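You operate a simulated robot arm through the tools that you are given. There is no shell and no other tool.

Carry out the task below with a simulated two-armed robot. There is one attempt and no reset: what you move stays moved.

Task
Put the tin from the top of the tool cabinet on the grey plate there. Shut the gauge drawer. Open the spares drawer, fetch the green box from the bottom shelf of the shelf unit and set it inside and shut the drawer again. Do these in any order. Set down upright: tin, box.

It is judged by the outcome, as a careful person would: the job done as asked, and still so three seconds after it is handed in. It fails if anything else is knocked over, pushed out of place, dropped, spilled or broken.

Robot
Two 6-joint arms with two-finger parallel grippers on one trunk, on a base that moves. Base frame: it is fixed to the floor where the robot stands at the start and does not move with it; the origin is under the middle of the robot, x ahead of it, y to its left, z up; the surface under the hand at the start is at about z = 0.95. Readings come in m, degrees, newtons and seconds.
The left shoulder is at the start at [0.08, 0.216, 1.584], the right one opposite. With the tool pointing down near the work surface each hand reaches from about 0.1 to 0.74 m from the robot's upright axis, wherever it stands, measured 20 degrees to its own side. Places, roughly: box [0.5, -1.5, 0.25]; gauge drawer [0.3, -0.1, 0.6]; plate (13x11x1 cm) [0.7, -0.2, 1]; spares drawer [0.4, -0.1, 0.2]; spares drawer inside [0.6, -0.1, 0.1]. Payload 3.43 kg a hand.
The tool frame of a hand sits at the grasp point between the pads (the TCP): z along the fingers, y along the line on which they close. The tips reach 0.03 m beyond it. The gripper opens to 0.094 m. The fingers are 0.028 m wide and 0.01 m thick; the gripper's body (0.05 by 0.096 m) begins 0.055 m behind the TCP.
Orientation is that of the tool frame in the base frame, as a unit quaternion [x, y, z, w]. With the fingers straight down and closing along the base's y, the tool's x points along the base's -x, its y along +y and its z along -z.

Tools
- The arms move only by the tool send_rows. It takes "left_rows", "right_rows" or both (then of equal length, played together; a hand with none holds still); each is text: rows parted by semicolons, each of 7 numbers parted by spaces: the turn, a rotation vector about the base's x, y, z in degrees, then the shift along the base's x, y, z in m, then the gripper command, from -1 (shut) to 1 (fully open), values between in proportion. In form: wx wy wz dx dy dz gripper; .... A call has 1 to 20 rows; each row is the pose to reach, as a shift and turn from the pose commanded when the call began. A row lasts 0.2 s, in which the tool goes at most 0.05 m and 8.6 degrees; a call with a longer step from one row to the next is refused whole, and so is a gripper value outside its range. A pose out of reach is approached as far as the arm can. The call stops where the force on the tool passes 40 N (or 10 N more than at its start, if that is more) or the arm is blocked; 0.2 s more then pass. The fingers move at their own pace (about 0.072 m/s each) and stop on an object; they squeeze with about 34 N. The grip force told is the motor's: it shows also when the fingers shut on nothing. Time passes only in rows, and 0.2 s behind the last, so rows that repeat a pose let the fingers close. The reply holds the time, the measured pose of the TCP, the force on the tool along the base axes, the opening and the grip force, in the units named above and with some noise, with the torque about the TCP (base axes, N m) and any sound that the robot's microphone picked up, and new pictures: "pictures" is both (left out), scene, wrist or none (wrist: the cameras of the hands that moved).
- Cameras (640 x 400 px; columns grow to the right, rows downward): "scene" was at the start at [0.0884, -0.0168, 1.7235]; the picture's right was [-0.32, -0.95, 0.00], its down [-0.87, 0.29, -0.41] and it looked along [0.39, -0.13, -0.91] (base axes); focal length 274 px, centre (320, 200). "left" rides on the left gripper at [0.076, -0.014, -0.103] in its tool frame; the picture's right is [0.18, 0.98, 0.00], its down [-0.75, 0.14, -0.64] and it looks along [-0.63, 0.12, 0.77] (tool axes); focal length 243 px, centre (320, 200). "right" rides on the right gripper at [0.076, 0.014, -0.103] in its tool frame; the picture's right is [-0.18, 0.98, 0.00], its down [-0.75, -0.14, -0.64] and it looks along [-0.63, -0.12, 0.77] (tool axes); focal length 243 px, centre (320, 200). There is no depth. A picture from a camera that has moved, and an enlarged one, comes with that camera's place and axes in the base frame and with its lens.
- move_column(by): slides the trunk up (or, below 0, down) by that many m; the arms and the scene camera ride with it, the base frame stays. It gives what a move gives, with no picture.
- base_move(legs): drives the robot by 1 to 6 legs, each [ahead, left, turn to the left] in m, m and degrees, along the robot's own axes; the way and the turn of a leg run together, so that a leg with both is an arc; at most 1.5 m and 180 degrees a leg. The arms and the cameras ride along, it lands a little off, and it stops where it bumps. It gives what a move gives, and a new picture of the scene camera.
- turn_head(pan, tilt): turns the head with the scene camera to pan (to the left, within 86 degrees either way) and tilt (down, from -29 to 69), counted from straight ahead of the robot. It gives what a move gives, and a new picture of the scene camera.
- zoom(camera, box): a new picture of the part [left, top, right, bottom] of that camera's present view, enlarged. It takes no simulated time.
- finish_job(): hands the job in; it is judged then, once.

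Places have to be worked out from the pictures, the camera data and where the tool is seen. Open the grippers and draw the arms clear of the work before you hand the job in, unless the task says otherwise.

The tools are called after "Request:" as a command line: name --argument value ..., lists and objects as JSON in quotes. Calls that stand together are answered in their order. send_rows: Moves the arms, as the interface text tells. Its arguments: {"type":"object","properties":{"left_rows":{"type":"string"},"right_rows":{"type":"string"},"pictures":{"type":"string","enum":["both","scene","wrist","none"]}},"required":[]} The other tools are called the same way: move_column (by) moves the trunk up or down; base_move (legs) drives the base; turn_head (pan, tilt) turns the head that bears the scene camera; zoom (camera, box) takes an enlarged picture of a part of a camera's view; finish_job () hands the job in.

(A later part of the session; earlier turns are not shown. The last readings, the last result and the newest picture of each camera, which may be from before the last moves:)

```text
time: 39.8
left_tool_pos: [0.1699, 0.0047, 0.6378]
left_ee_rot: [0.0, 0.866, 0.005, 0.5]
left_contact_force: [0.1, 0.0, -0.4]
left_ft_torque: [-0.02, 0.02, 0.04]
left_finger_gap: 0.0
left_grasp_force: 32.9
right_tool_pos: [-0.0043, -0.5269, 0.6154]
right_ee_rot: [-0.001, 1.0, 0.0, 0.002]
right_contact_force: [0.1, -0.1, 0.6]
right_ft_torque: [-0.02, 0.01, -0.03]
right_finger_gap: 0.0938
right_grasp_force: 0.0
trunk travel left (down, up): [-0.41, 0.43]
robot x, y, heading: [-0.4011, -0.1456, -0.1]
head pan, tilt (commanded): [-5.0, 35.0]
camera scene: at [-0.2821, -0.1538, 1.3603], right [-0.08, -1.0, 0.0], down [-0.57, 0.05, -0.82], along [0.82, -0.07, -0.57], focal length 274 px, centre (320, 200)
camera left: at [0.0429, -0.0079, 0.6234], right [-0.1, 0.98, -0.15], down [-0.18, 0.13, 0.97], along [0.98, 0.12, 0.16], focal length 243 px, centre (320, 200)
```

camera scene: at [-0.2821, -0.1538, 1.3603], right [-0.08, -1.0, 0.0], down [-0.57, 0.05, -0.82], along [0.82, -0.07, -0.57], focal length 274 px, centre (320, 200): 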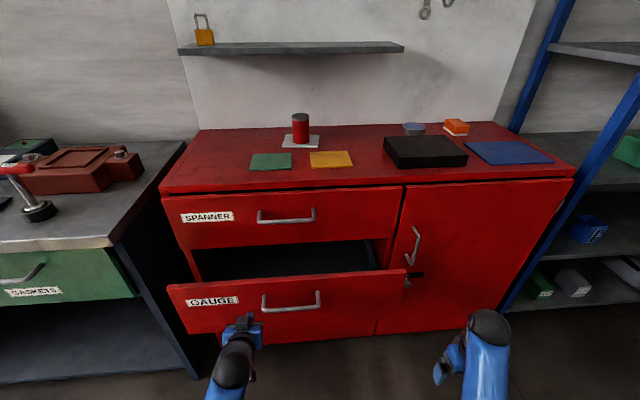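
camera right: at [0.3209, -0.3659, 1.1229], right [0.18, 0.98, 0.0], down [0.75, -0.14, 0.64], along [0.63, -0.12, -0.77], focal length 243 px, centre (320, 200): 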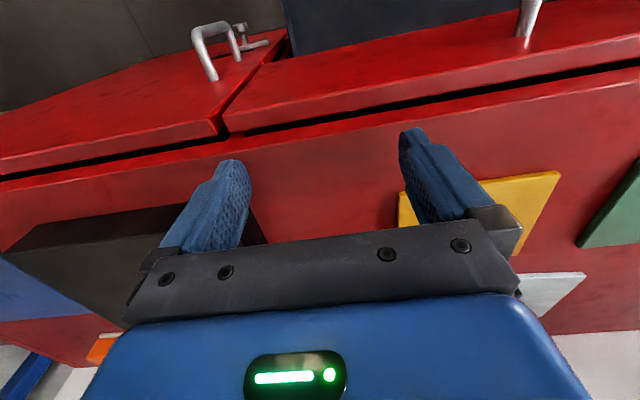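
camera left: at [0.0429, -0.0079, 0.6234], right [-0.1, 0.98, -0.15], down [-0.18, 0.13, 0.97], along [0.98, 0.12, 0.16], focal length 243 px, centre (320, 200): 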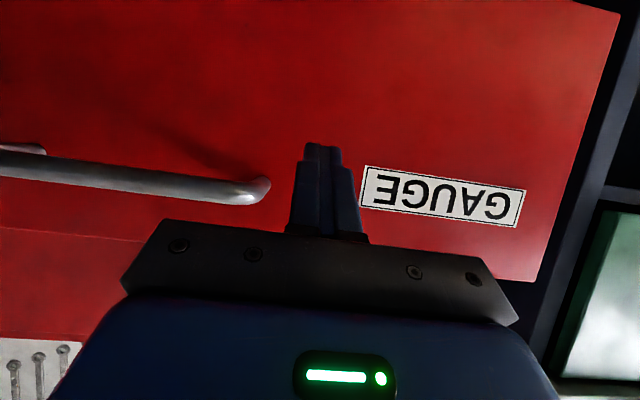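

The fingertips sit between the handle post and the GAUGE label. I push forward, watching the forces.

Request:
send_rows --left_rows "0 0 0 0.015 0 0 -1; 0 0 0 0.03 0 0 -1; 0 0 0 0.045 0 0 -1; 0 0 0 0.06 0 0 -1; 0 0 0 0.075 0 0 -1; 0 0 0 0.09 0 0 -1; 0 0 0 0.105 0 0 -1; 0 0 0 0.12 0 0 -1; 0 0 0 0.135 0 0 -1; 0 0 0 0.15 0 0 -1" --pictures "scene"

```text
time: 42.0
left_tool_pos: [0.321, 0.0051, 0.6419]
left_ee_rot: [0.0, 0.866, 0.005, 0.501]
left_contact_force: [-0.1, 0.4, -0.1]
left_ft_torque: [0.01, 0.0, 0.01]
left_finger_gap: 0.0
left_grasp_force: 32.9
right_tool_pos: [-0.0029, -0.5271, 0.6148]
right_ee_rot: [-0.001, 1.0, 0.0, 0.001]
right_contact_force: [0.9, -0.6, 0.2]
right_ft_torque: [-0.03, -0.03, -0.01]
right_finger_gap: 0.0939
right_grasp_force: 0.1
trunk travel left (down, up): [-0.41, 0.43]
robot x, y, heading: [-0.4027, -0.151, 0.0]
head pan, tilt (commanded): [-5.0, 35.0]
camera scene: at [-0.281, -0.1539, 1.3602], right [-0.08, -1.0, 0.0], down [-0.57, 0.05, -0.82], along [0.82, -0.07, -0.57], focal length 274 px, centre (320, 200)
```

scene: 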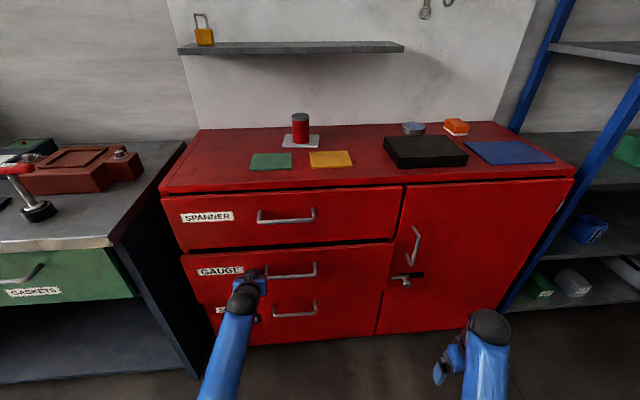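

The gauge drawer is nearly in and the spares drawer's handle has come into view below. I zoom to see how much gap remains and what the fitting beside it is.

Request:
zoom --camera "scene" --box '[170, 170, 450, 345]'

```text
2.29 times, centred on (310, 258) of scene
camera zoom: at [-0.281, -0.1539, 1.3602], right [-0.08, -1.0, 0.0], down [-0.57, 0.05, -0.82], along [0.82, -0.07, -0.57], focal length 626 px, centre (343, 69)
```

zoom: 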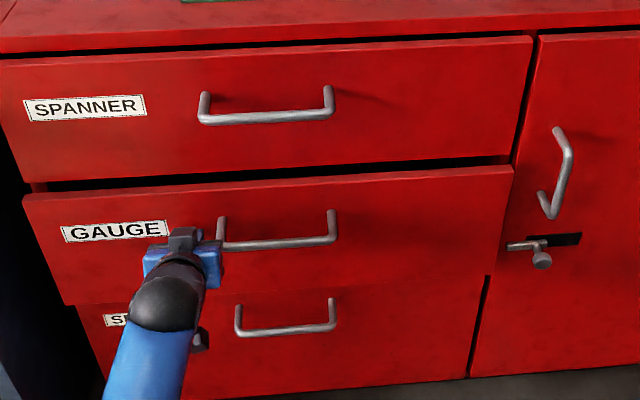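

About 3–4 cm of gap remains. I keep pushing slowly until the drawer seats.

Request:
send_rows --left_rows "0 0 0 0.01 0 0 -1; 0 0 0 0.018 0 0 -1; 0 0 0 0.026 0 0 -1; 0 0 0 0.034 0 0 -1; 0 0 0 0.04 0 0 -1; 0 0 0 0.046 0 0 -1; 0 0 0 0.052 0 0 -1; 0 0 0 0.056 0 0 -1" --pictures "scene"

Request:
zoom --camera "scene" --box '[170, 170, 450, 345]'

```text
time: 43.0
left_tool_pos: [0.3469, 0.0049, 0.6382]
left_ee_rot: [0.0, 0.868, 0.005, 0.497]
left_contact_force: [-26.2, -0.7, 12.4]
left_ft_torque: [-0.04, -0.37, -0.04]
left_finger_gap: 0.0001
left_grasp_force: 33.0
right_tool_pos: [-0.0076, -0.5257, 0.6168]
right_ee_rot: [-0.001, 1.0, -0.001, 0.004]
right_contact_force: [-0.3, 0.0, -0.2]
right_ft_torque: [-0.01, 0.0, 0.02]
right_finger_gap: 0.0941
right_grasp_force: 0.1
trunk travel left (down, up): [-0.41, 0.43]
robot x, y, heading: [-0.4046, -0.148, 0.3]
head pan, tilt (commanded): [-5.0, 35.0]
stopped in row 5 (left hand): the force on the tool passed its limit at 47 N (the readings are from after the stop); the commanded pose is now the measured one
camera scene: at [-0.2893, -0.1542, 1.3611], right [-0.08, -1.0, 0.0], down [-0.57, 0.05, -0.82], along [0.82, -0.07, -0.57], focal length 274 px, centre (320, 200)
```

scene: 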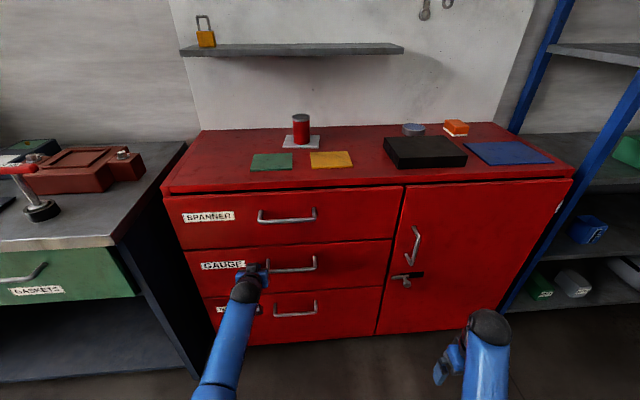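

```text
2.29 times, centred on (310, 258) of scene
camera zoom: at [-0.2893, -0.1542, 1.3611], right [-0.08, -1.0, 0.0], down [-0.57, 0.05, -0.82], along [0.82, -0.07, -0.57], focal length 626 px, centre (343, 69)
```

zoom: 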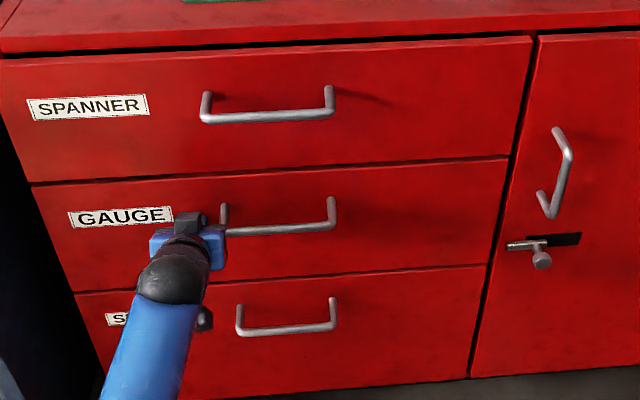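

The gauge drawer is shut flush (front at x≈0.373), and the spares handle computes to about (0.333, -0.114, 0.413). I withdraw the left hand and level it so the fingers point straight forward.

Request:
send_rows --left_rows "0 0 0 -0.03 0 0 -1; 0 0 0 -0.07 0 0 -1; 0 0 0 -0.11 0 0 -1; 0 -7.5 0 -0.15 0 0 -1; 0 -15 0 -0.19 0 0 -0.5; 0 -22.5 0 -0.22 0 0 0; 0 -30 0 -0.24 0 0 0.5; 0 -30 0 -0.24 0 0 1" --pictures "none"

Request:
send_rows --left_rows "8 0 0 0 0 0 1; 16 0 0 0 0 0 1; 24 0 0 0 0 0 1; 32 0 0 0 0 0 1; 40 0 0 0 0 0 1; 48 0 0 0 0 0 1; 56 0 0 0 0 0 1; 64 0 0 0 0 0 1; 72 0 0 0 0 0 1; 80 0 0 0 0 0 1; 85 0 0 0 0 0 1; 90 0 0 0 0 0 1; 90 0 0 0 0 0 1" --pictures "both"

```text
time: 44.8
left_tool_pos: [0.1094, 0.0054, 0.6371]
left_ee_rot: [-0.002, 0.711, 0.005, 0.703]
left_contact_force: [0.2, -0.5, -0.1]
left_ft_torque: [0.02, 0.01, -0.01]
left_finger_gap: 0.0941
left_grasp_force: 0.1
left hand out of reach, approached as far as the arm can: row 7
right_tool_pos: [-0.0049, -0.5277, 0.6152]
right_ee_rot: [-0.002, 1.0, 0.0, 0.0]
right_contact_force: [-0.6, 0.4, -0.6]
right_ft_torque: [0.01, -0.01, 0.02]
right_finger_gap: 0.0941
right_grasp_force: 0.0
trunk travel left (down, up): [-0.41, 0.43]
robot x, y, heading: [-0.4003, -0.149, 0.3]
head pan, tilt (commanded): [-5.0, 35.0]
```

```text
time: 47.6
left_tool_pos: [0.1103, 0.0042, 0.6353]
left_ee_rot: [0.497, 0.499, 0.507, 0.497]
left_contact_force: [-0.1, -0.6, -0.2]
left_ft_torque: [-0.01, 0.04, 0.03]
left_finger_gap: 0.0941
left_grasp_force: 0.0
right_tool_pos: [-0.0043, -0.5285, 0.615]
right_ee_rot: [-0.003, 1.0, 0.001, 0.001]
right_contact_force: [-0.2, 0.8, -0.4]
right_ft_torque: [-0.01, 0.01, 0.0]
right_finger_gap: 0.0937
right_grasp_force: 0.1
trunk travel left (down, up): [-0.41, 0.43]
robot x, y, heading: [-0.4058, -0.1498, 0.0]
head pan, tilt (commanded): [-5.0, 35.0]
camera scene: at [-0.283, -0.1537, 1.3603], right [-0.08, -1.0, 0.0], down [-0.57, 0.05, -0.82], along [0.82, -0.07, -0.57], focal length 274 px, centre (320, 200)
camera left: at [0.0076, 0.0819, 0.6207], right [-0.01, 0.18, 0.98], down [-0.63, -0.76, 0.13], along [0.77, -0.62, 0.12], focal length 243 px, centre (320, 200)
```

scene: 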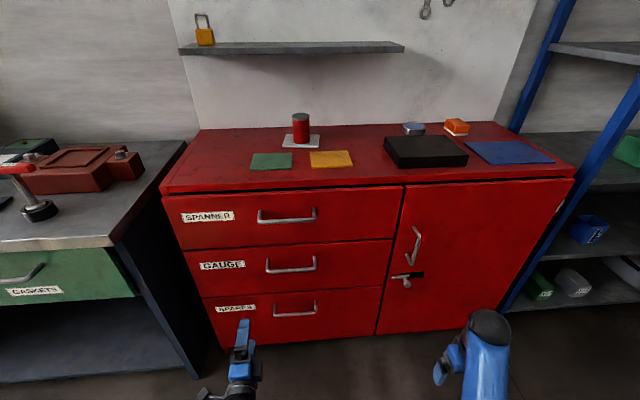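
left: 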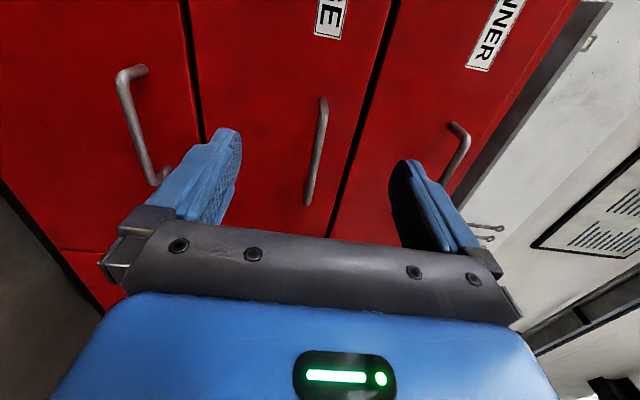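

The hand is now level with the fingers closing vertically, and the picture confirms the SPARES label on the lowest drawer. I lower the trunk 0.22 m to bring the hand to the handle's height.

Request:
move_column --by -0.22

Request:
send_rows --left_rows "0 0 0 0 -0.03 0 1; 0 0 0 0 -0.07 0 1; 0 0 0 0 -0.118 0 1; 0 0 0 0 -0.118 0 1" --pictures "both"

```text
time: 49.9
left_tool_pos: [0.1115, 0.0043, 0.4162]
left_ee_rot: [0.496, 0.5, 0.506, 0.498]
left_contact_force: [0.7, -0.3, -0.5]
left_ft_torque: [-0.01, -0.03, 0.02]
left_finger_gap: 0.094
left_grasp_force: 0.0
right_tool_pos: [-0.0049, -0.527, 0.3941]
right_ee_rot: [-0.002, 1.0, -0.001, 0.0]
right_contact_force: [-0.3, -0.6, 0.0]
right_ft_torque: [-0.02, 0.01, -0.03]
right_finger_gap: 0.0938
right_grasp_force: 0.0
trunk travel left (down, up): [-0.19, 0.65]
robot x, y, heading: [-0.3989, -0.1515, 0.3]
head pan, tilt (commanded): [-5.0, 35.0]
```

```text
time: 50.9
left_tool_pos: [0.1104, -0.1126, 0.4152]
left_ee_rot: [0.496, 0.5, 0.506, 0.497]
left_contact_force: [-0.7, -0.5, 0.5]
left_ft_torque: [0.03, 0.01, 0.01]
left_finger_gap: 0.0938
left_grasp_force: 0.0
right_tool_pos: [-0.0039, -0.5274, 0.3955]
right_ee_rot: [-0.001, 1.0, -0.001, 0.001]
right_contact_force: [0.2, 0.2, -0.4]
right_ft_torque: [-0.01, 0.0, -0.03]
right_finger_gap: 0.094
right_grasp_force: 0.0
trunk travel left (down, up): [-0.19, 0.65]
robot x, y, heading: [-0.4017, -0.1526, 0.2]
head pan, tilt (commanded): [-5.0, 35.0]
camera scene: at [-0.2831, -0.1536, 1.1403], right [-0.08, -1.0, 0.0], down [-0.57, 0.05, -0.82], along [0.82, -0.07, -0.57], focal length 274 px, centre (320, 200)
camera left: at [0.0067, -0.036, 0.3997], right [-0.01, 0.18, 0.98], down [-0.63, -0.76, 0.13], along [0.77, -0.62, 0.12], focal length 243 px, centre (320, 200)
```

scene: 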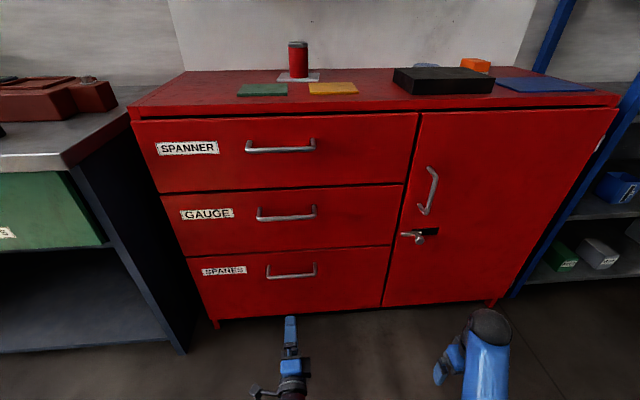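
left: 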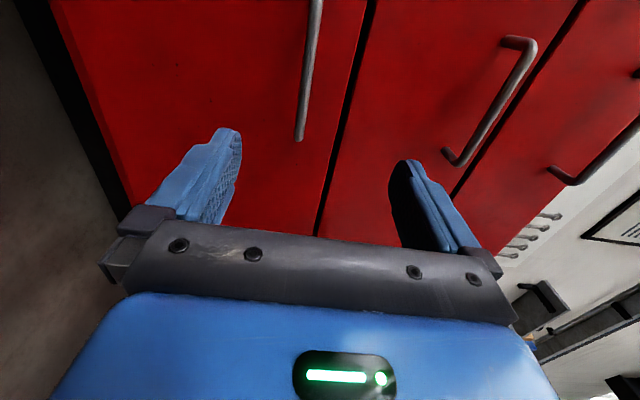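

The handle bar works out at about (0.334, -0.11, 0.402). I move in with the fingers above and below the bar and close on it.

Request:
send_rows --left_rows "0 0 0 0.03 0 -0.013 1; 0 0 0 0.07 0 -0.013 1; 0 0 0 0.11 0 -0.013 1; 0 0 0 0.15 0 -0.013 1; 0 0 0 0.185 0 -0.013 1; 0 0 0 0.21 0 -0.013 1; 0 0 0 0.214 0 -0.013 1; 0 0 0 0.214 0 -0.013 1" --pictures "both"

```text
time: 52.7
left_tool_pos: [0.3264, -0.1114, 0.4026]
left_ee_rot: [0.496, 0.5, 0.507, 0.498]
left_contact_force: [-1.1, -0.2, 0.3]
left_ft_torque: [0.05, 0.04, 0.0]
left_finger_gap: 0.0942
left_grasp_force: 0.0
right_tool_pos: [-0.0048, -0.5268, 0.3963]
right_ee_rot: [-0.002, 1.0, 0.001, 0.001]
right_contact_force: [-0.3, 0.3, 0.0]
right_ft_torque: [0.0, 0.0, -0.02]
right_finger_gap: 0.0941
right_grasp_force: 0.0
trunk travel left (down, up): [-0.19, 0.65]
robot x, y, heading: [-0.4, -0.1499, 0.3]
head pan, tilt (commanded): [-5.0, 35.0]
camera scene: at [-0.283, -0.1538, 1.1403], right [-0.08, -1.0, 0.0], down [-0.57, 0.05, -0.82], along [0.82, -0.07, -0.57], focal length 274 px, centre (320, 200)
camera left: at [0.223, -0.0349, 0.3874], right [-0.01, 0.18, 0.98], down [-0.63, -0.76, 0.13], along [0.77, -0.62, 0.12], focal length 243 px, centre (320, 200)
```

scene: 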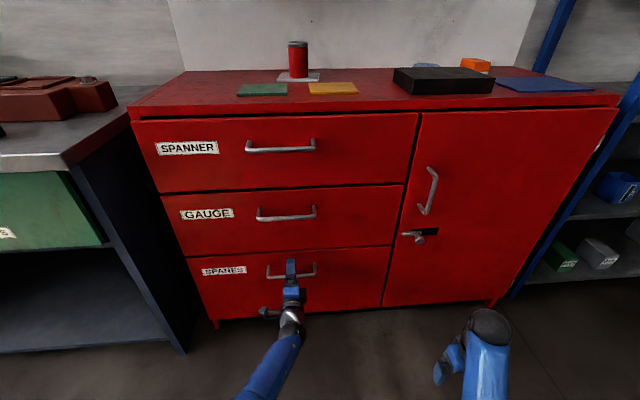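
left: 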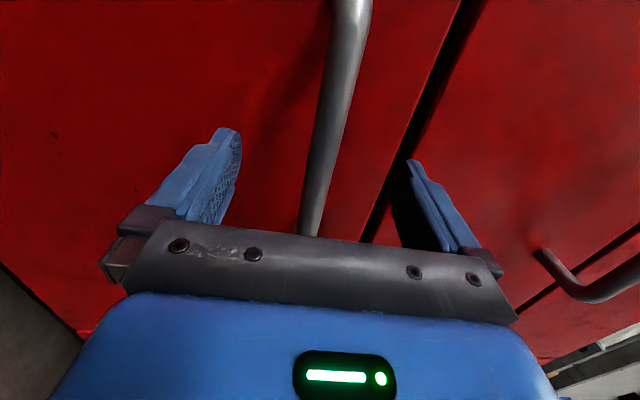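

The bar lies right between the fingers. I close on it.

Request:
send_rows --left_rows "0 0 0 0 0 0 0; 0 0 0 0 0 0 -1; 0 0 0 0 0 0 -1; 0 0 0 0 0 0 -1; 0 0 0 0 0 0 -1" --pictures "none"

```text
time: 53.9
left_tool_pos: [0.3253, -0.1111, 0.3996]
left_ee_rot: [0.497, 0.5, 0.505, 0.497]
left_contact_force: [-1.5, -1.2, -8.3]
left_ft_torque: [-0.42, 0.04, -0.14]
left_finger_gap: 0.0185
left_grasp_force: 44.1
right_tool_pos: [-0.004, -0.5271, 0.3941]
right_ee_rot: [-0.002, 1.0, -0.001, 0.001]
right_contact_force: [-1.1, -0.2, -0.2]
right_ft_torque: [0.01, -0.01, 0.02]
right_finger_gap: 0.0939
right_grasp_force: 0.0
trunk travel left (down, up): [-0.19, 0.65]
robot x, y, heading: [-0.4009, -0.1471, 0.3]
head pan, tilt (commanded): [-5.0, 35.0]
```

Gripped on the bar (gap 1.85 cm). I pull gently 4 cm to see whether the drawer comes freely.

Request:
send_rows --left_rows "0 0 0 -0.006 0 -0.002 -1; 0 0 0 -0.012 0 -0.002 -1; 0 0 0 -0.02 0 -0.002 -1; 0 0 0 -0.03 0 -0.002 -1; 0 0 0 -0.04 0 -0.002 -1" --pictures "scene"

```text
time: 55.1
left_tool_pos: [0.2825, -0.1119, 0.4004]
left_ee_rot: [0.496, 0.499, 0.507, 0.499]
left_contact_force: [-2.5, 2.6, -1.6]
left_ft_torque: [-0.38, 0.02, 1.03]
left_finger_gap: 0.0183
left_grasp_force: 44.8
right_tool_pos: [-0.0055, -0.5269, 0.3944]
right_ee_rot: [-0.001, 1.0, 0.001, 0.001]
right_contact_force: [0.3, -0.3, 0.2]
right_ft_torque: [-0.01, 0.01, 0.01]
right_finger_gap: 0.094
right_grasp_force: 0.0
trunk travel left (down, up): [-0.19, 0.65]
robot x, y, heading: [-0.406, -0.1507, 0.1]
head pan, tilt (commanded): [-5.0, 35.0]
camera scene: at [-0.2831, -0.1535, 1.1403], right [-0.08, -1.0, 0.0], down [-0.57, 0.05, -0.82], along [0.82, -0.07, -0.57], focal length 274 px, centre (320, 200)
```

scene: 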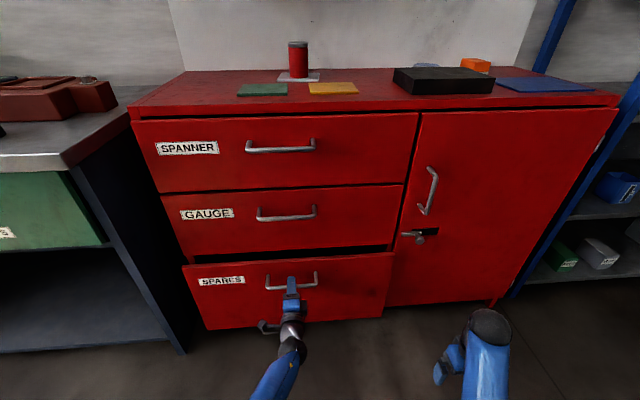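

It slides freely. I pull it further in slow steps to about 20 cm open.

Request:
send_rows --left_rows "0 0 0 -0.015 0 0 -1; 0 0 0 -0.03 0 0 -1; 0 0 0 -0.045 0 0 -1; 0 0 0 -0.06 0 0 -1; 0 0 0 -0.075 0 0 -1; 0 0 0 -0.09 0 0 -1; 0 0 0 -0.105 0 0 -1; 0 0 0 -0.12 0 0 -1; 0 0 0 -0.135 0 0 -1; 0 0 0 -0.15 0 0 -1; 0 0 0 -0.16 0 0 -1" --pictures "scene"

Request:
turn_head --pan 0 --tilt 62

```text
time: 57.5
left_tool_pos: [0.1249, -0.1114, 0.3996]
left_ee_rot: [0.495, 0.5, 0.507, 0.498]
left_contact_force: [-0.6, 21.1, 2.7]
left_ft_torque: [-0.46, 0.01, -0.51]
left_finger_gap: 0.018
left_grasp_force: 45.0
right_tool_pos: [-0.0039, -0.5274, 0.396]
right_ee_rot: [-0.002, 1.0, -0.001, 0.002]
right_contact_force: [0.1, -0.1, -0.2]
right_ft_torque: [0.04, -0.01, 0.04]
right_finger_gap: 0.094
right_grasp_force: 0.0
trunk travel left (down, up): [-0.19, 0.65]
robot x, y, heading: [-0.4023, -0.1487, 0.2]
head pan, tilt (commanded): [-5.0, 35.0]
camera scene: at [-0.2834, -0.1523, 1.1403], right [-0.08, -1.0, 0.0], down [-0.57, 0.05, -0.82], along [0.82, -0.07, -0.57], focal length 274 px, centre (320, 200)
```

scene: 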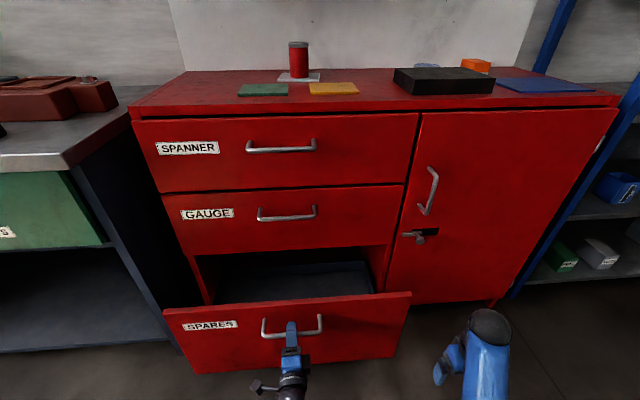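

```text
time: 58.4
left_tool_pos: [0.1261, -0.1106, 0.4007]
left_ee_rot: [0.495, 0.5, 0.506, 0.498]
left_contact_force: [-2.9, 24.0, 0.4]
left_ft_torque: [-0.28, -0.02, -0.6]
left_finger_gap: 0.0184
left_grasp_force: 44.6
right_tool_pos: [-0.005, -0.5256, 0.3959]
right_ee_rot: [-0.001, 1.0, -0.002, 0.0]
right_contact_force: [-0.4, -1.0, -0.4]
right_ft_torque: [-0.01, 0.01, 0.0]
right_finger_gap: 0.0938
right_grasp_force: 0.1
trunk travel left (down, up): [-0.19, 0.65]
robot x, y, heading: [-0.4054, -0.1468, 0.1]
head pan, tilt (commanded): [0.0, 62.0]
camera scene: at [-0.3066, -0.1447, 1.1037], right [0.0, -1.0, 0.0], down [-0.88, 0.0, -0.47], along [0.47, 0.0, -0.88], focal length 274 px, centre (320, 200)
```

scene: 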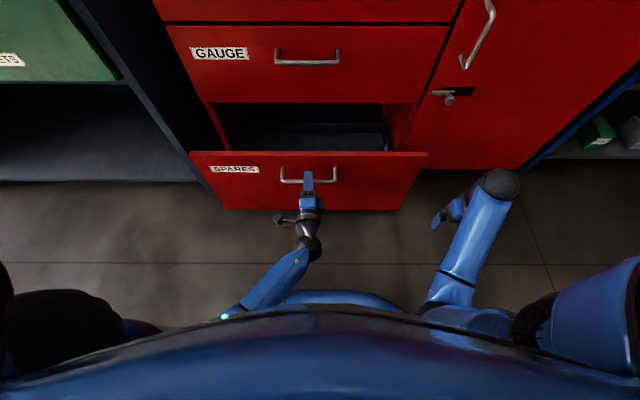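

The drawer is 20 cm open; the base front looks to be only about 0.3 m from it. Keeping hold of the handle, I drive straight back 8 cm to open it to about 28 cm without crowding the wrist.

Request:
base_move --legs '[[-0.08, 0, 0]]'

```text
time: 59.5
left_tool_pos: [0.0487, -0.1121, 0.4]
left_ee_rot: [0.495, 0.501, 0.506, 0.498]
left_contact_force: [1.6, 26.0, -4.2]
left_ft_torque: [-0.34, 0.03, -0.11]
left_finger_gap: 0.0182
left_grasp_force: 45.2
right_tool_pos: [-0.0823, -0.5265, 0.3961]
right_ee_rot: [-0.002, 1.0, 0.0, 0.002]
right_contact_force: [0.3, -0.1, 0.4]
right_ft_torque: [-0.02, -0.03, 0.0]
right_finger_gap: 0.0939
right_grasp_force: 0.1
trunk travel left (down, up): [-0.19, 0.65]
robot x, y, heading: [-0.4819, -0.1449, 0.3]
head pan, tilt (commanded): [0.0, 62.0]
camera scene: at [-0.3841, -0.145, 1.1037], right [0.0, -1.0, 0.0], down [-0.88, 0.0, -0.47], along [0.47, 0.0, -0.88], focal length 274 px, centre (320, 200)
```

scene: 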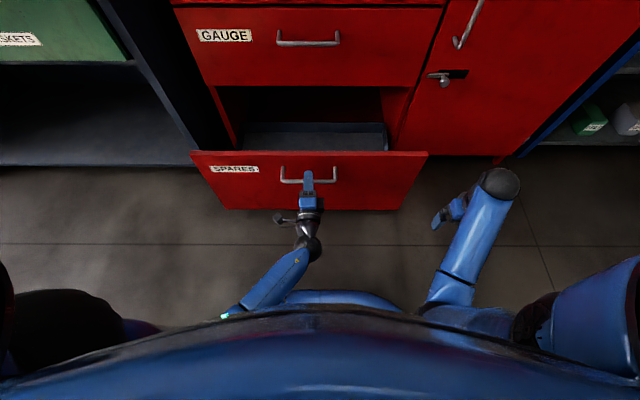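

The drawer is now about 28 cm open (front at x≈0.09). I open the fingers to release the handle and drive straight back to clear it.

Request:
send_rows --left_rows "0 0 0 0 0 0 -0.2; 0 0 0 0 0 0 0.4; 0 0 0 0 0 0 1; 0 0 0 0 0 0 1; 0 0 0 0 0 0 1" --pictures "wrist"

```text
time: 60.7
left_tool_pos: [0.0488, -0.112, 0.3997]
left_ee_rot: [0.496, 0.5, 0.507, 0.497]
left_contact_force: [-0.7, 0.0, 0.3]
left_ft_torque: [0.0, -0.01, -0.01]
left_finger_gap: 0.0939
left_grasp_force: 0.0
right_tool_pos: [-0.0822, -0.5271, 0.3937]
right_ee_rot: [-0.002, 1.0, 0.0, 0.001]
right_contact_force: [0.1, 1.2, -0.4]
right_ft_torque: [0.0, 0.0, 0.02]
right_finger_gap: 0.0943
right_grasp_force: 0.0
trunk travel left (down, up): [-0.19, 0.65]
robot x, y, heading: [-0.4792, -0.151, 0.4]
head pan, tilt (commanded): [0.0, 62.0]
camera left: at [-0.0558, -0.0358, 0.3854], right [-0.01, 0.18, 0.98], down [-0.63, -0.76, 0.13], along [0.77, -0.62, 0.12], focal length 243 px, centre (320, 200)
```

left: 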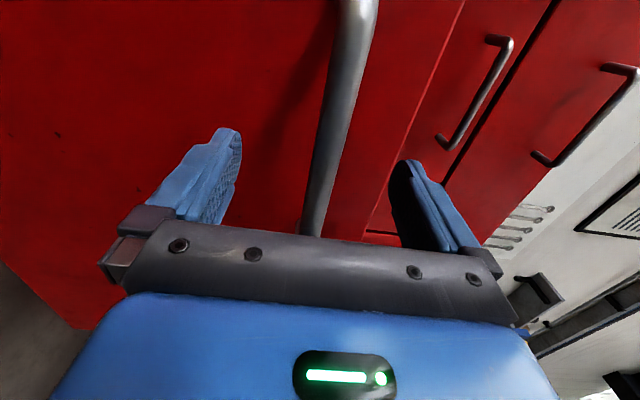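

The handle is free. I drive back 0.2 m.

Request:
base_move --legs '[[-0.2, 0, 0]]'

Request:
send_rows --left_rows "-8 0 0 0 0.03 0.01 1; -16 0 0 0 0.06 0.02 1; -24 0 0 0 0.09 0.03 1; -32 0 0 0 0.12 0.04 1; -40 0 0 0 0.15 0.05 1; -48 0 0 0 0.18 0.06 1; -56 0 0 0 0.21 0.07 1; -64 0 0 0 0.24 0.08 1; -72 0 0 0 0.26 0.09 1; -80 0 0 0 0.28 0.10 1; -85 0 0 0 0.3 0.1 1; -90 0 0 0 0.3 0.1 1" --pictures "none"

Request:
send_rows --left_rows "0 8 0 -0.01 0 0 1; 0 16 0 -0.02 0 0 1; 0 24 0 -0.03 0 0 1; 0 32 0 -0.04 0 0 1; 0 40 0 -0.05 0 0 1; 0 48 0 -0.06 0 0 1; 0 56 0 -0.07 0 0 1; 0 64 0 -0.08 0 0 1; 0 72 0 -0.09 0 0 1; 0 80 0 -0.10 0 0 1; 0 85 0 -0.11 0 0 1; 0 90 0 -0.12 0 0 1" --pictures "scene"

```text
time: 62.3
left_tool_pos: [-0.1561, -0.1152, 0.4009]
left_ee_rot: [0.496, 0.498, 0.506, 0.5]
left_contact_force: [-0.1, -0.7, 0.4]
left_ft_torque: [-0.02, -0.01, -0.01]
left_finger_gap: 0.0939
left_grasp_force: 0.1
right_tool_pos: [-0.2869, -0.529, 0.396]
right_ee_rot: [0.001, 1.0, 0.0, 0.002]
right_contact_force: [-0.4, 0.6, 0.2]
right_ft_torque: [0.0, 0.0, 0.0]
right_finger_gap: 0.0941
right_grasp_force: 0.1
trunk travel left (down, up): [-0.19, 0.65]
robot x, y, heading: [-0.6834, -0.147, -0.0]
head pan, tilt (commanded): [0.0, 62.0]
camera scene: at [-0.5884, -0.1471, 1.1038], right [0.0, -1.0, 0.0], down [-0.88, 0.0, -0.47], along [0.47, 0.0, -0.88], focal length 274 px, centre (320, 200)
```

scene: 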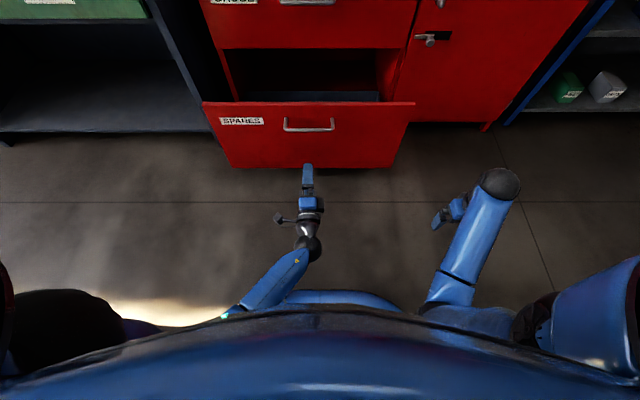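

```text
time: 64.9
left_tool_pos: [-0.1546, 0.186, 0.5018]
left_ee_rot: [-0.002, 0.71, 0.004, 0.704]
left_contact_force: [0.5, -0.1, -0.1]
left_ft_torque: [0.01, 0.02, 0.04]
left_finger_gap: 0.0939
left_grasp_force: 0.1
right_tool_pos: [-0.2863, -0.5285, 0.3949]
right_ee_rot: [0.001, 1.0, 0.001, 0.0]
right_contact_force: [-0.7, -0.6, 0.5]
right_ft_torque: [-0.02, -0.02, -0.05]
right_finger_gap: 0.0942
right_grasp_force: 0.0
trunk travel left (down, up): [-0.19, 0.65]
robot x, y, heading: [-0.6845, -0.1514, -0.2]
head pan, tilt (commanded): [0.0, 62.0]
```

```text
time: 67.5
left_tool_pos: [-0.2638, 0.1906, 0.4101]
left_ee_rot: [0.002, 0.992, -0.108, 0.067]
left_contact_force: [-0.3, -0.2, -0.1]
left_ft_torque: [-0.05, 0.03, -0.03]
left_finger_gap: 0.094
left_grasp_force: 0.0
left hand out of reach, approached as far as the arm can: row 7, 8, 9, 10, 11, 12
right_tool_pos: [-0.2869, -0.5287, 0.393]
right_ee_rot: [0.0, 1.0, -0.001, 0.0]
right_contact_force: [1.4, 0.3, 0.3]
right_ft_torque: [-0.02, 0.05, -0.01]
right_finger_gap: 0.0938
right_grasp_force: 0.0
trunk travel left (down, up): [-0.19, 0.65]
robot x, y, heading: [-0.6828, -0.1522, -0.0]
head pan, tilt (commanded): [0.0, 62.0]
camera scene: at [-0.5857, -0.1462, 1.1034], right [0.0, -1.0, 0.0], down [-0.88, 0.0, -0.47], along [0.47, 0.0, -0.88], focal length 274 px, centre (320, 200)
```

scene: 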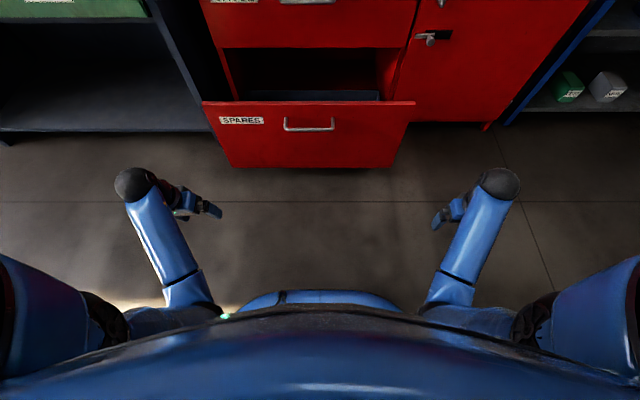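

Both hands are tucked in front of the robot. The green box sits on the bottom shelf near (0.45, -1.3); I drive sideways to the right about 1 m to face the shelf unit, with floor clear in front.

Request:
base_move --legs '[[0, -1.0, 0]]'

Request:
turn_head --pan -10 --tilt 30

```text
time: 72.6
left_tool_pos: [-0.264, -0.7846, 0.4103]
left_ee_rot: [-0.008, 0.992, -0.107, 0.069]
left_contact_force: [-0.3, 0.3, 0.1]
left_ft_torque: [0.0, 0.0, 0.01]
left_finger_gap: 0.0937
left_grasp_force: 0.1
right_tool_pos: [-0.2698, -1.5058, 0.3954]
right_ee_rot: [-0.01, 1.0, 0.0, 0.001]
right_contact_force: [0.8, -0.4, -0.3]
right_ft_torque: [-0.02, -0.04, -0.04]
right_finger_gap: 0.0943
right_grasp_force: 0.0
trunk travel left (down, up): [-0.19, 0.65]
robot x, y, heading: [-0.6742, -1.1355, 1.1]
head pan, tilt (commanded): [0.0, 62.0]
camera scene: at [-0.5779, -1.1301, 1.1037], right [0.02, -1.0, 0.0], down [-0.88, -0.02, -0.47], along [0.47, 0.01, -0.88], focal length 274 px, centre (320, 200)
```

scene: 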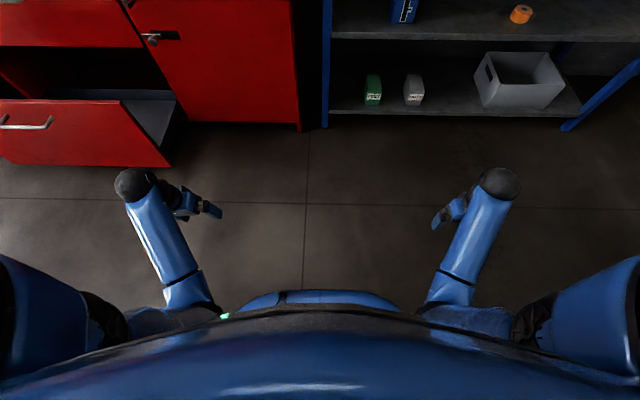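

```text
time: 73.6
left_tool_pos: [-0.2625, -0.7854, 0.4097]
left_ee_rot: [-0.008, 0.992, -0.106, 0.069]
left_contact_force: [0.0, 0.2, -1.0]
left_ft_torque: [-0.01, 0.0, 0.02]
left_finger_gap: 0.0941
left_grasp_force: 0.2
right_tool_pos: [-0.2696, -1.5051, 0.3945]
right_ee_rot: [-0.011, 1.0, 0.0, 0.001]
right_contact_force: [-1.2, -0.4, -0.7]
right_ft_torque: [0.02, -0.01, 0.0]
right_finger_gap: 0.0943
right_grasp_force: 0.1
trunk travel left (down, up): [-0.19, 0.65]
robot x, y, heading: [-0.6732, -1.1331, 0.9]
head pan, tilt (commanded): [-10.0, 30.0]
camera scene: at [-0.5528, -1.1449, 1.148], right [-0.15, -0.99, 0.0], down [-0.49, 0.08, -0.87], along [0.86, -0.13, -0.5], focal length 274 px, centre (320, 200)
```

scene: 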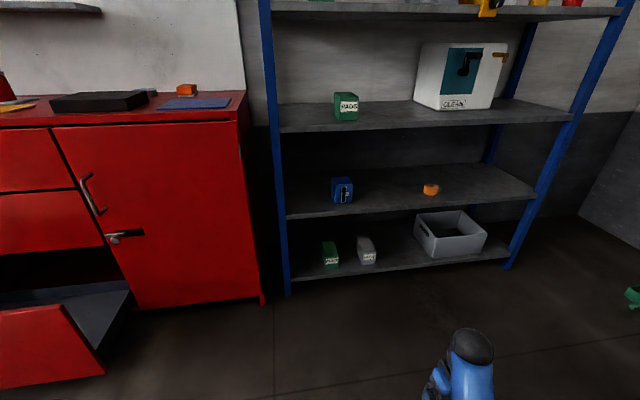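

The bottom shelf holds a small green box, a grey box beside it and a grey bin. I zoom in on them.

Request:
zoom --camera "scene" --box '[270, 160, 430, 300]'

Request:
turn_head --pan -5 --tilt 50

Request:
zoom --camera "scene" --box '[270, 60, 430, 200]'

```text
2.86 times, centred on (350, 230) of scene
camera zoom: at [-0.5528, -1.1449, 1.148], right [-0.15, -0.99, 0.0], down [-0.49, 0.08, -0.87], along [0.86, -0.13, -0.5], focal length 783 px, centre (234, 114)
```

zoom: 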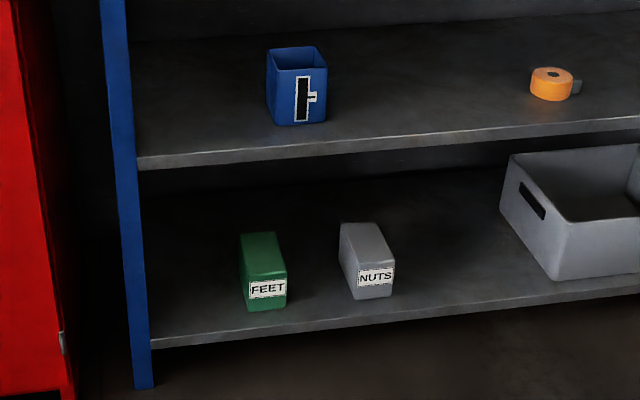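

```text
time: 74.4
left_tool_pos: [-0.2628, -0.7858, 0.4102]
left_ee_rot: [-0.008, 0.992, -0.106, 0.069]
left_contact_force: [0.1, 0.3, 0.0]
left_ft_torque: [0.01, -0.02, 0.01]
left_finger_gap: 0.094
left_grasp_force: 0.0
right_tool_pos: [-0.2691, -1.5053, 0.3962]
right_ee_rot: [-0.011, 1.0, -0.001, 0.002]
right_contact_force: [-0.2, 0.8, 0.4]
right_ft_torque: [-0.04, 0.0, 0.01]
right_finger_gap: 0.0943
right_grasp_force: 0.1
trunk travel left (down, up): [-0.19, 0.65]
robot x, y, heading: [-0.6733, -1.1334, 1.2]
head pan, tilt (commanded): [-5.0, 50.0]
camera scene: at [-0.5653, -1.1362, 1.1186], right [-0.07, -1.0, 0.0], down [-0.76, 0.05, -0.64], along [0.64, -0.04, -0.77], focal length 274 px, centre (320, 200)
```

scene: 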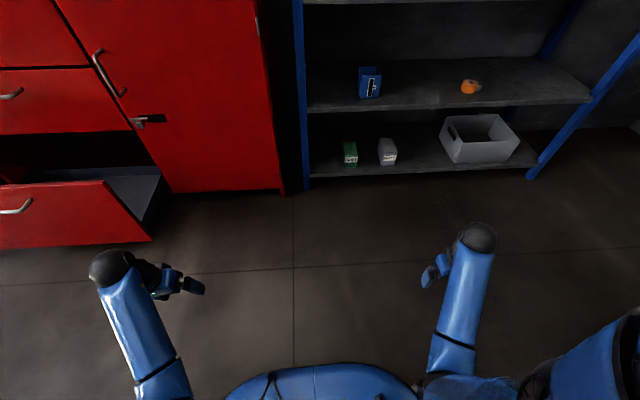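

```text
2.86 times, centred on (350, 130) of scene
camera zoom: at [-0.5653, -1.1362, 1.1186], right [-0.07, -1.0, 0.0], down [-0.76, 0.05, -0.64], along [0.64, -0.04, -0.77], focal length 783 px, centre (234, 400)
```

zoom: 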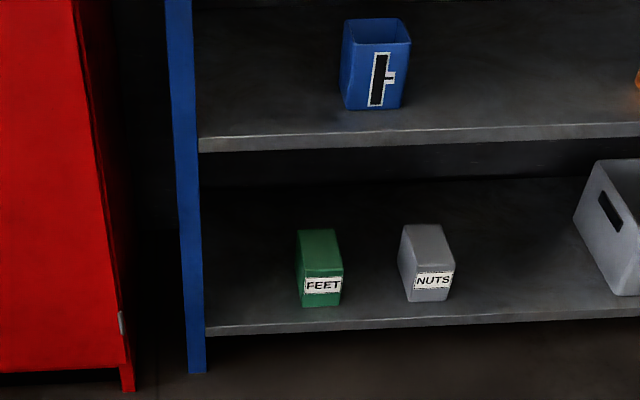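

The green box is labelled FEET, about 7 cm wide, at roughly (0.54, -1.37) on the bottom shelf (top ≈ z 0.115), with the next shelf at z≈0.46 above it. I drive forward 0.5 m, straightening the heading, to bring it within reach of the right hand.

Request:
base_move --legs '[[0.48, 0, -1]]'

Request:
turn_head --pan -15 --tilt 50

```text
time: 77.2
left_tool_pos: [0.2208, -0.7932, 0.4104]
left_ee_rot: [0.005, 0.992, -0.108, 0.066]
left_contact_force: [-0.1, 0.3, 0.2]
left_ft_torque: [0.01, -0.01, 0.03]
left_finger_gap: 0.0941
left_grasp_force: 0.1
right_tool_pos: [0.1955, -1.5138, 0.3958]
right_ee_rot: [0.004, 1.0, 0.001, 0.002]
right_contact_force: [0.0, 0.9, 0.0]
right_ft_torque: [-0.03, 0.0, -0.02]
right_finger_gap: 0.094
right_grasp_force: 0.0
trunk travel left (down, up): [-0.19, 0.65]
robot x, y, heading: [-0.1995, -1.1265, -0.3]
head pan, tilt (commanded): [-5.0, 50.0]
camera scene: at [-0.0906, -1.1356, 1.1185], right [-0.09, -1.0, 0.0], down [-0.76, 0.07, -0.64], along [0.64, -0.06, -0.77], focal length 274 px, centre (320, 200)
```

scene: 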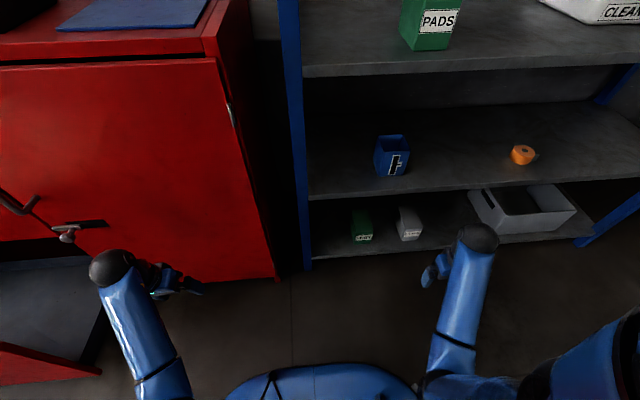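

```text
time: 78.0
left_tool_pos: [0.2211, -0.7926, 0.4102]
left_ee_rot: [0.004, 0.992, -0.108, 0.067]
left_contact_force: [0.2, 0.4, 0.2]
left_ft_torque: [-0.01, 0.05, 0.02]
left_finger_gap: 0.094
left_grasp_force: 0.0
right_tool_pos: [0.1943, -1.513, 0.3948]
right_ee_rot: [0.004, 1.0, 0.0, 0.0]
right_contact_force: [-0.1, 0.1, -0.7]
right_ft_torque: [-0.02, 0.01, 0.04]
right_finger_gap: 0.094
right_grasp_force: 0.1
trunk travel left (down, up): [-0.19, 0.65]
robot x, y, heading: [-0.2034, -1.1284, -0.6]
head pan, tilt (commanded): [-15.0, 50.0]
camera scene: at [-0.0935, -1.1487, 1.1185], right [-0.26, -0.96, 0.0], down [-0.74, 0.2, -0.64], along [0.62, -0.17, -0.77], focal length 274 px, centre (320, 200)
```

scene: 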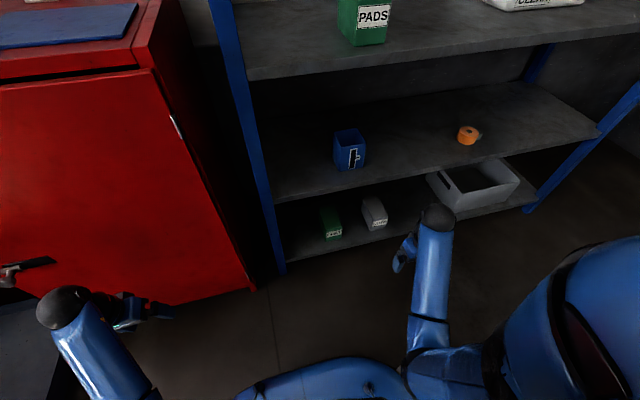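

Using both stand-off views the box front is near (0.51, -1.38) and the shelf top near z≈0.10. I move 6 cm nearer and lower the trunk so the right arm can reach in below the next shelf.

Request:
base_move --legs '[[0.06, 0, 0.4]]'

Request:
move_column --by -0.16

Request:
send_rows --right_rows "0 -5 0 0.02 0.03 0 1; 0 -10 0 0.04 0.06 0 1; 0 -15 0 0.06 0.09 0 1; 0 -20 0 0.08 0.12 -0.01 1; 0 -20 0 0.08 0.135 -0.02 1; 0 -20 0 0.08 0.135 -0.03 1; 0 -20 0 0.08 0.135 -0.03 1" --pictures "both"

```text
time: 78.9
left_tool_pos: [0.2777, -0.7887, 0.4099]
left_ee_rot: [0.0, 0.992, -0.107, 0.067]
left_contact_force: [-0.5, 0.1, 0.0]
left_ft_torque: [-0.01, 0.0, -0.01]
left_finger_gap: 0.0936
left_grasp_force: 0.1
right_tool_pos: [0.2575, -1.5097, 0.3952]
right_ee_rot: [-0.001, 1.0, 0.0, 0.001]
right_contact_force: [-0.2, 0.3, -0.5]
right_ft_torque: [-0.01, 0.02, 0.02]
right_finger_gap: 0.0936
right_grasp_force: 0.0
trunk travel left (down, up): [-0.19, 0.65]
robot x, y, heading: [-0.1428, -1.1282, 0.3]
head pan, tilt (commanded): [-15.0, 50.0]
camera scene: at [-0.033, -1.1479, 1.1184], right [-0.26, -0.97, 0.0], down [-0.74, 0.2, -0.64], along [0.62, -0.16, -0.77], focal length 274 px, centre (320, 200)
```

scene: 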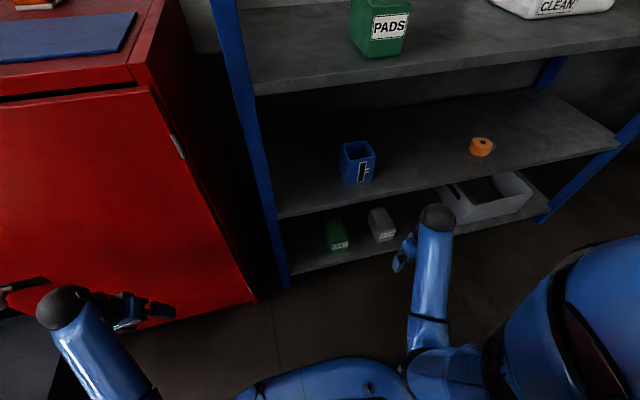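

```text
time: 80.8
left_tool_pos: [0.2762, -0.7899, 0.2503]
left_ee_rot: [0.0, 0.992, -0.108, 0.067]
left_contact_force: [-1.4, 0.5, -0.4]
left_ft_torque: [0.01, 0.04, -0.01]
left_finger_gap: 0.0939
left_grasp_force: 0.0
right_tool_pos: [0.2572, -1.5096, 0.2351]
right_ee_rot: [-0.001, 1.0, 0.001, 0.001]
right_contact_force: [-0.4, -0.5, -0.2]
right_ft_torque: [0.02, 0.02, 0.01]
right_finger_gap: 0.094
right_grasp_force: 0.2
trunk travel left (down, up): [-0.03, 0.81]
robot x, y, heading: [-0.1386, -1.1292, 0.4]
head pan, tilt (commanded): [-15.0, 50.0]
```

```text
time: 82.4
left_tool_pos: [0.2765, -0.7884, 0.2505]
left_ee_rot: [0.001, 0.992, -0.108, 0.068]
left_contact_force: [-0.3, 0.1, -0.3]
left_ft_torque: [-0.01, -0.01, 0.0]
left_finger_gap: 0.0942
left_grasp_force: 0.1
right_tool_pos: [0.3371, -1.3722, 0.2062]
right_ee_rot: [-0.002, 0.985, 0.0, 0.174]
right_contact_force: [-0.2, 0.0, -0.5]
right_ft_torque: [0.0, 0.01, 0.0]
right_finger_gap: 0.094
right_grasp_force: 0.0
trunk travel left (down, up): [-0.03, 0.81]
robot x, y, heading: [-0.1414, -1.1281, 0.3]
head pan, tilt (commanded): [-15.0, 50.0]
camera scene: at [-0.0341, -1.1479, 0.9585], right [-0.26, -0.97, 0.0], down [-0.74, 0.2, -0.64], along [0.62, -0.16, -0.77], focal length 274 px, centre (320, 200)
camera right: at [0.2304, -1.3596, 0.2771], right [0.17, 0.98, 0.06], down [0.49, -0.14, 0.86], along [0.86, -0.12, -0.5], focal length 243 px, centre (320, 200)
```

scene: 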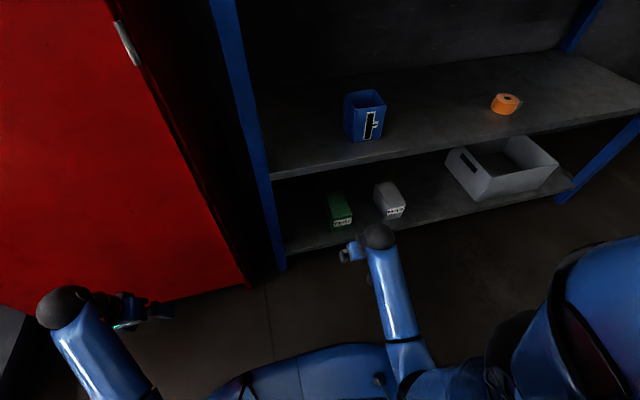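
right: 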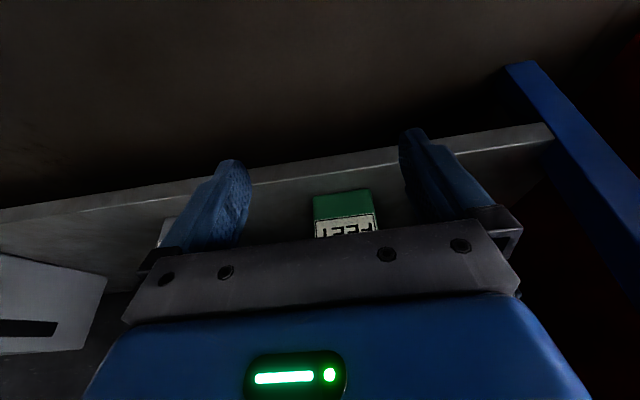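

The FEET box is ahead between the fingers. I zoom in on it with the right wrist camera to measure width and alignment.

Request:
zoom --camera "right" --box '[250, 120, 430, 240]'

Request:
zoom --camera "scene" --box '[290, 160, 440, 280]'

```text
3.33 times, centred on (340, 180) of right
camera zoom: at [0.2304, -1.3596, 0.2771], right [0.17, 0.98, 0.06], down [0.49, -0.14, 0.86], along [0.86, -0.12, -0.5], focal length 809 px, centre (253, 267)
```

zoom: 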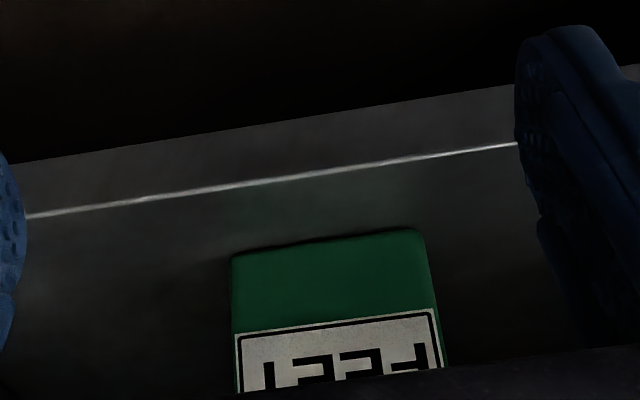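

```text
3.33 times, centred on (365, 220) of scene
camera zoom: at [-0.0341, -1.1479, 0.9585], right [-0.26, -0.97, 0.0], down [-0.74, 0.2, -0.64], along [0.62, -0.16, -0.77], focal length 913 px, centre (170, 133)
```

zoom: 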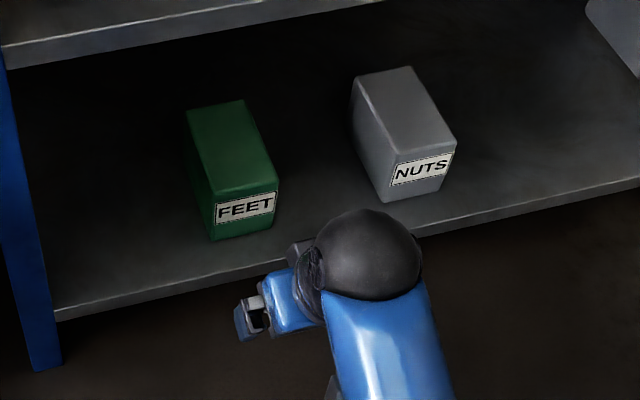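

The box front spans about y -1.409 to -1.328 (≈8 cm wide), square to the shelf. I move forward 10 cm and down to just in front of it to check alignment closely.

Request:
send_rows --right_rows "0 0 0 0.025 0.001 -0.01 1; 0 0 0 0.05 0.002 -0.02 1; 0 0 0 0.075 0.003 -0.03 1; 0 0 0 0.1 0.004 -0.035 1; 0 0 0 0.1 0.004 -0.035 1" --pictures "both"

Request:
zoom --camera "right" --box '[200, 100, 440, 260]'

```text
time: 83.6
left_tool_pos: [0.2764, -0.7894, 0.2498]
left_ee_rot: [0.0, 0.992, -0.108, 0.068]
left_contact_force: [0.3, -0.6, 0.0]
left_ft_torque: [-0.01, 0.0, 0.03]
left_finger_gap: 0.0941
left_grasp_force: 0.0
right_tool_pos: [0.438, -1.3684, 0.171]
right_ee_rot: [-0.002, 0.985, 0.0, 0.175]
right_contact_force: [0.2, 1.4, 0.4]
right_ft_torque: [-0.03, 0.01, -0.04]
right_finger_gap: 0.0942
right_grasp_force: 0.1
trunk travel left (down, up): [-0.03, 0.81]
robot x, y, heading: [-0.1423, -1.1286, 0.3]
head pan, tilt (commanded): [-15.0, 50.0]
camera scene: at [-0.0341, -1.1478, 0.9585], right [-0.26, -0.97, 0.0], down [-0.74, 0.2, -0.64], along [0.62, -0.16, -0.77], focal length 274 px, centre (320, 200)
camera right: at [0.3319, -1.3542, 0.2427], right [0.17, 0.98, 0.06], down [0.49, -0.14, 0.86], along [0.86, -0.12, -0.5], focal length 243 px, centre (320, 200)
```

scene: 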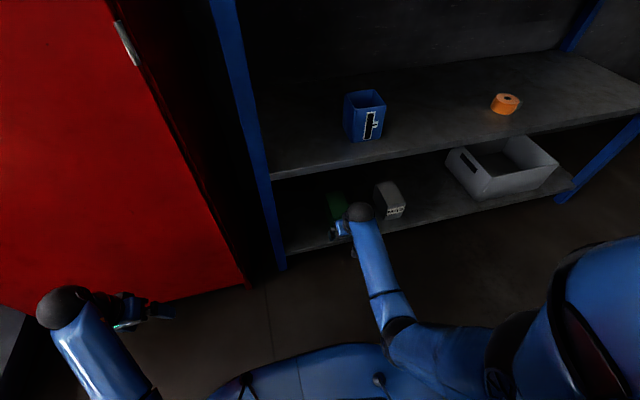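
right: 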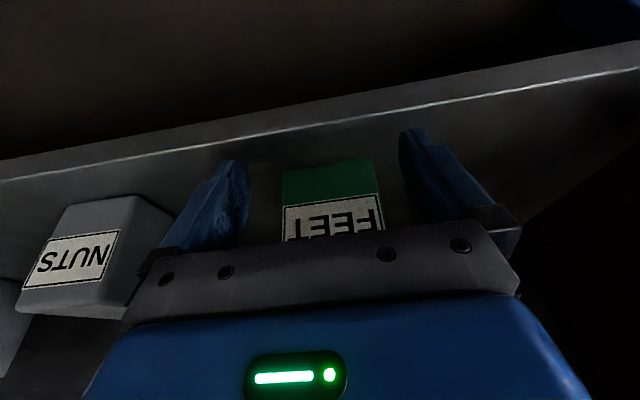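

```text
2.50 times, centred on (320, 180) of right
camera zoom: at [0.3319, -1.3542, 0.2427], right [0.17, 0.98, 0.06], down [0.49, -0.14, 0.86], along [0.86, -0.12, -0.5], focal length 606 px, centre (320, 250)
```

zoom: 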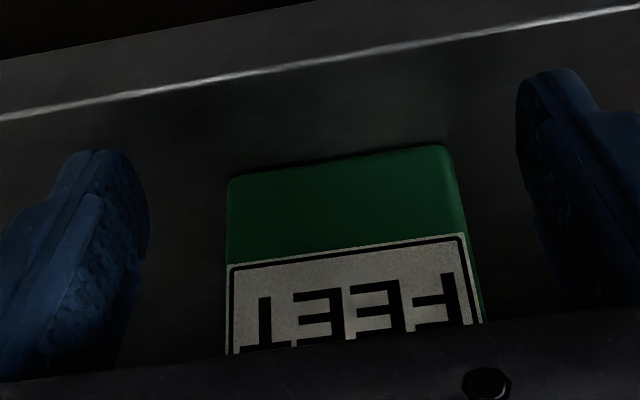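

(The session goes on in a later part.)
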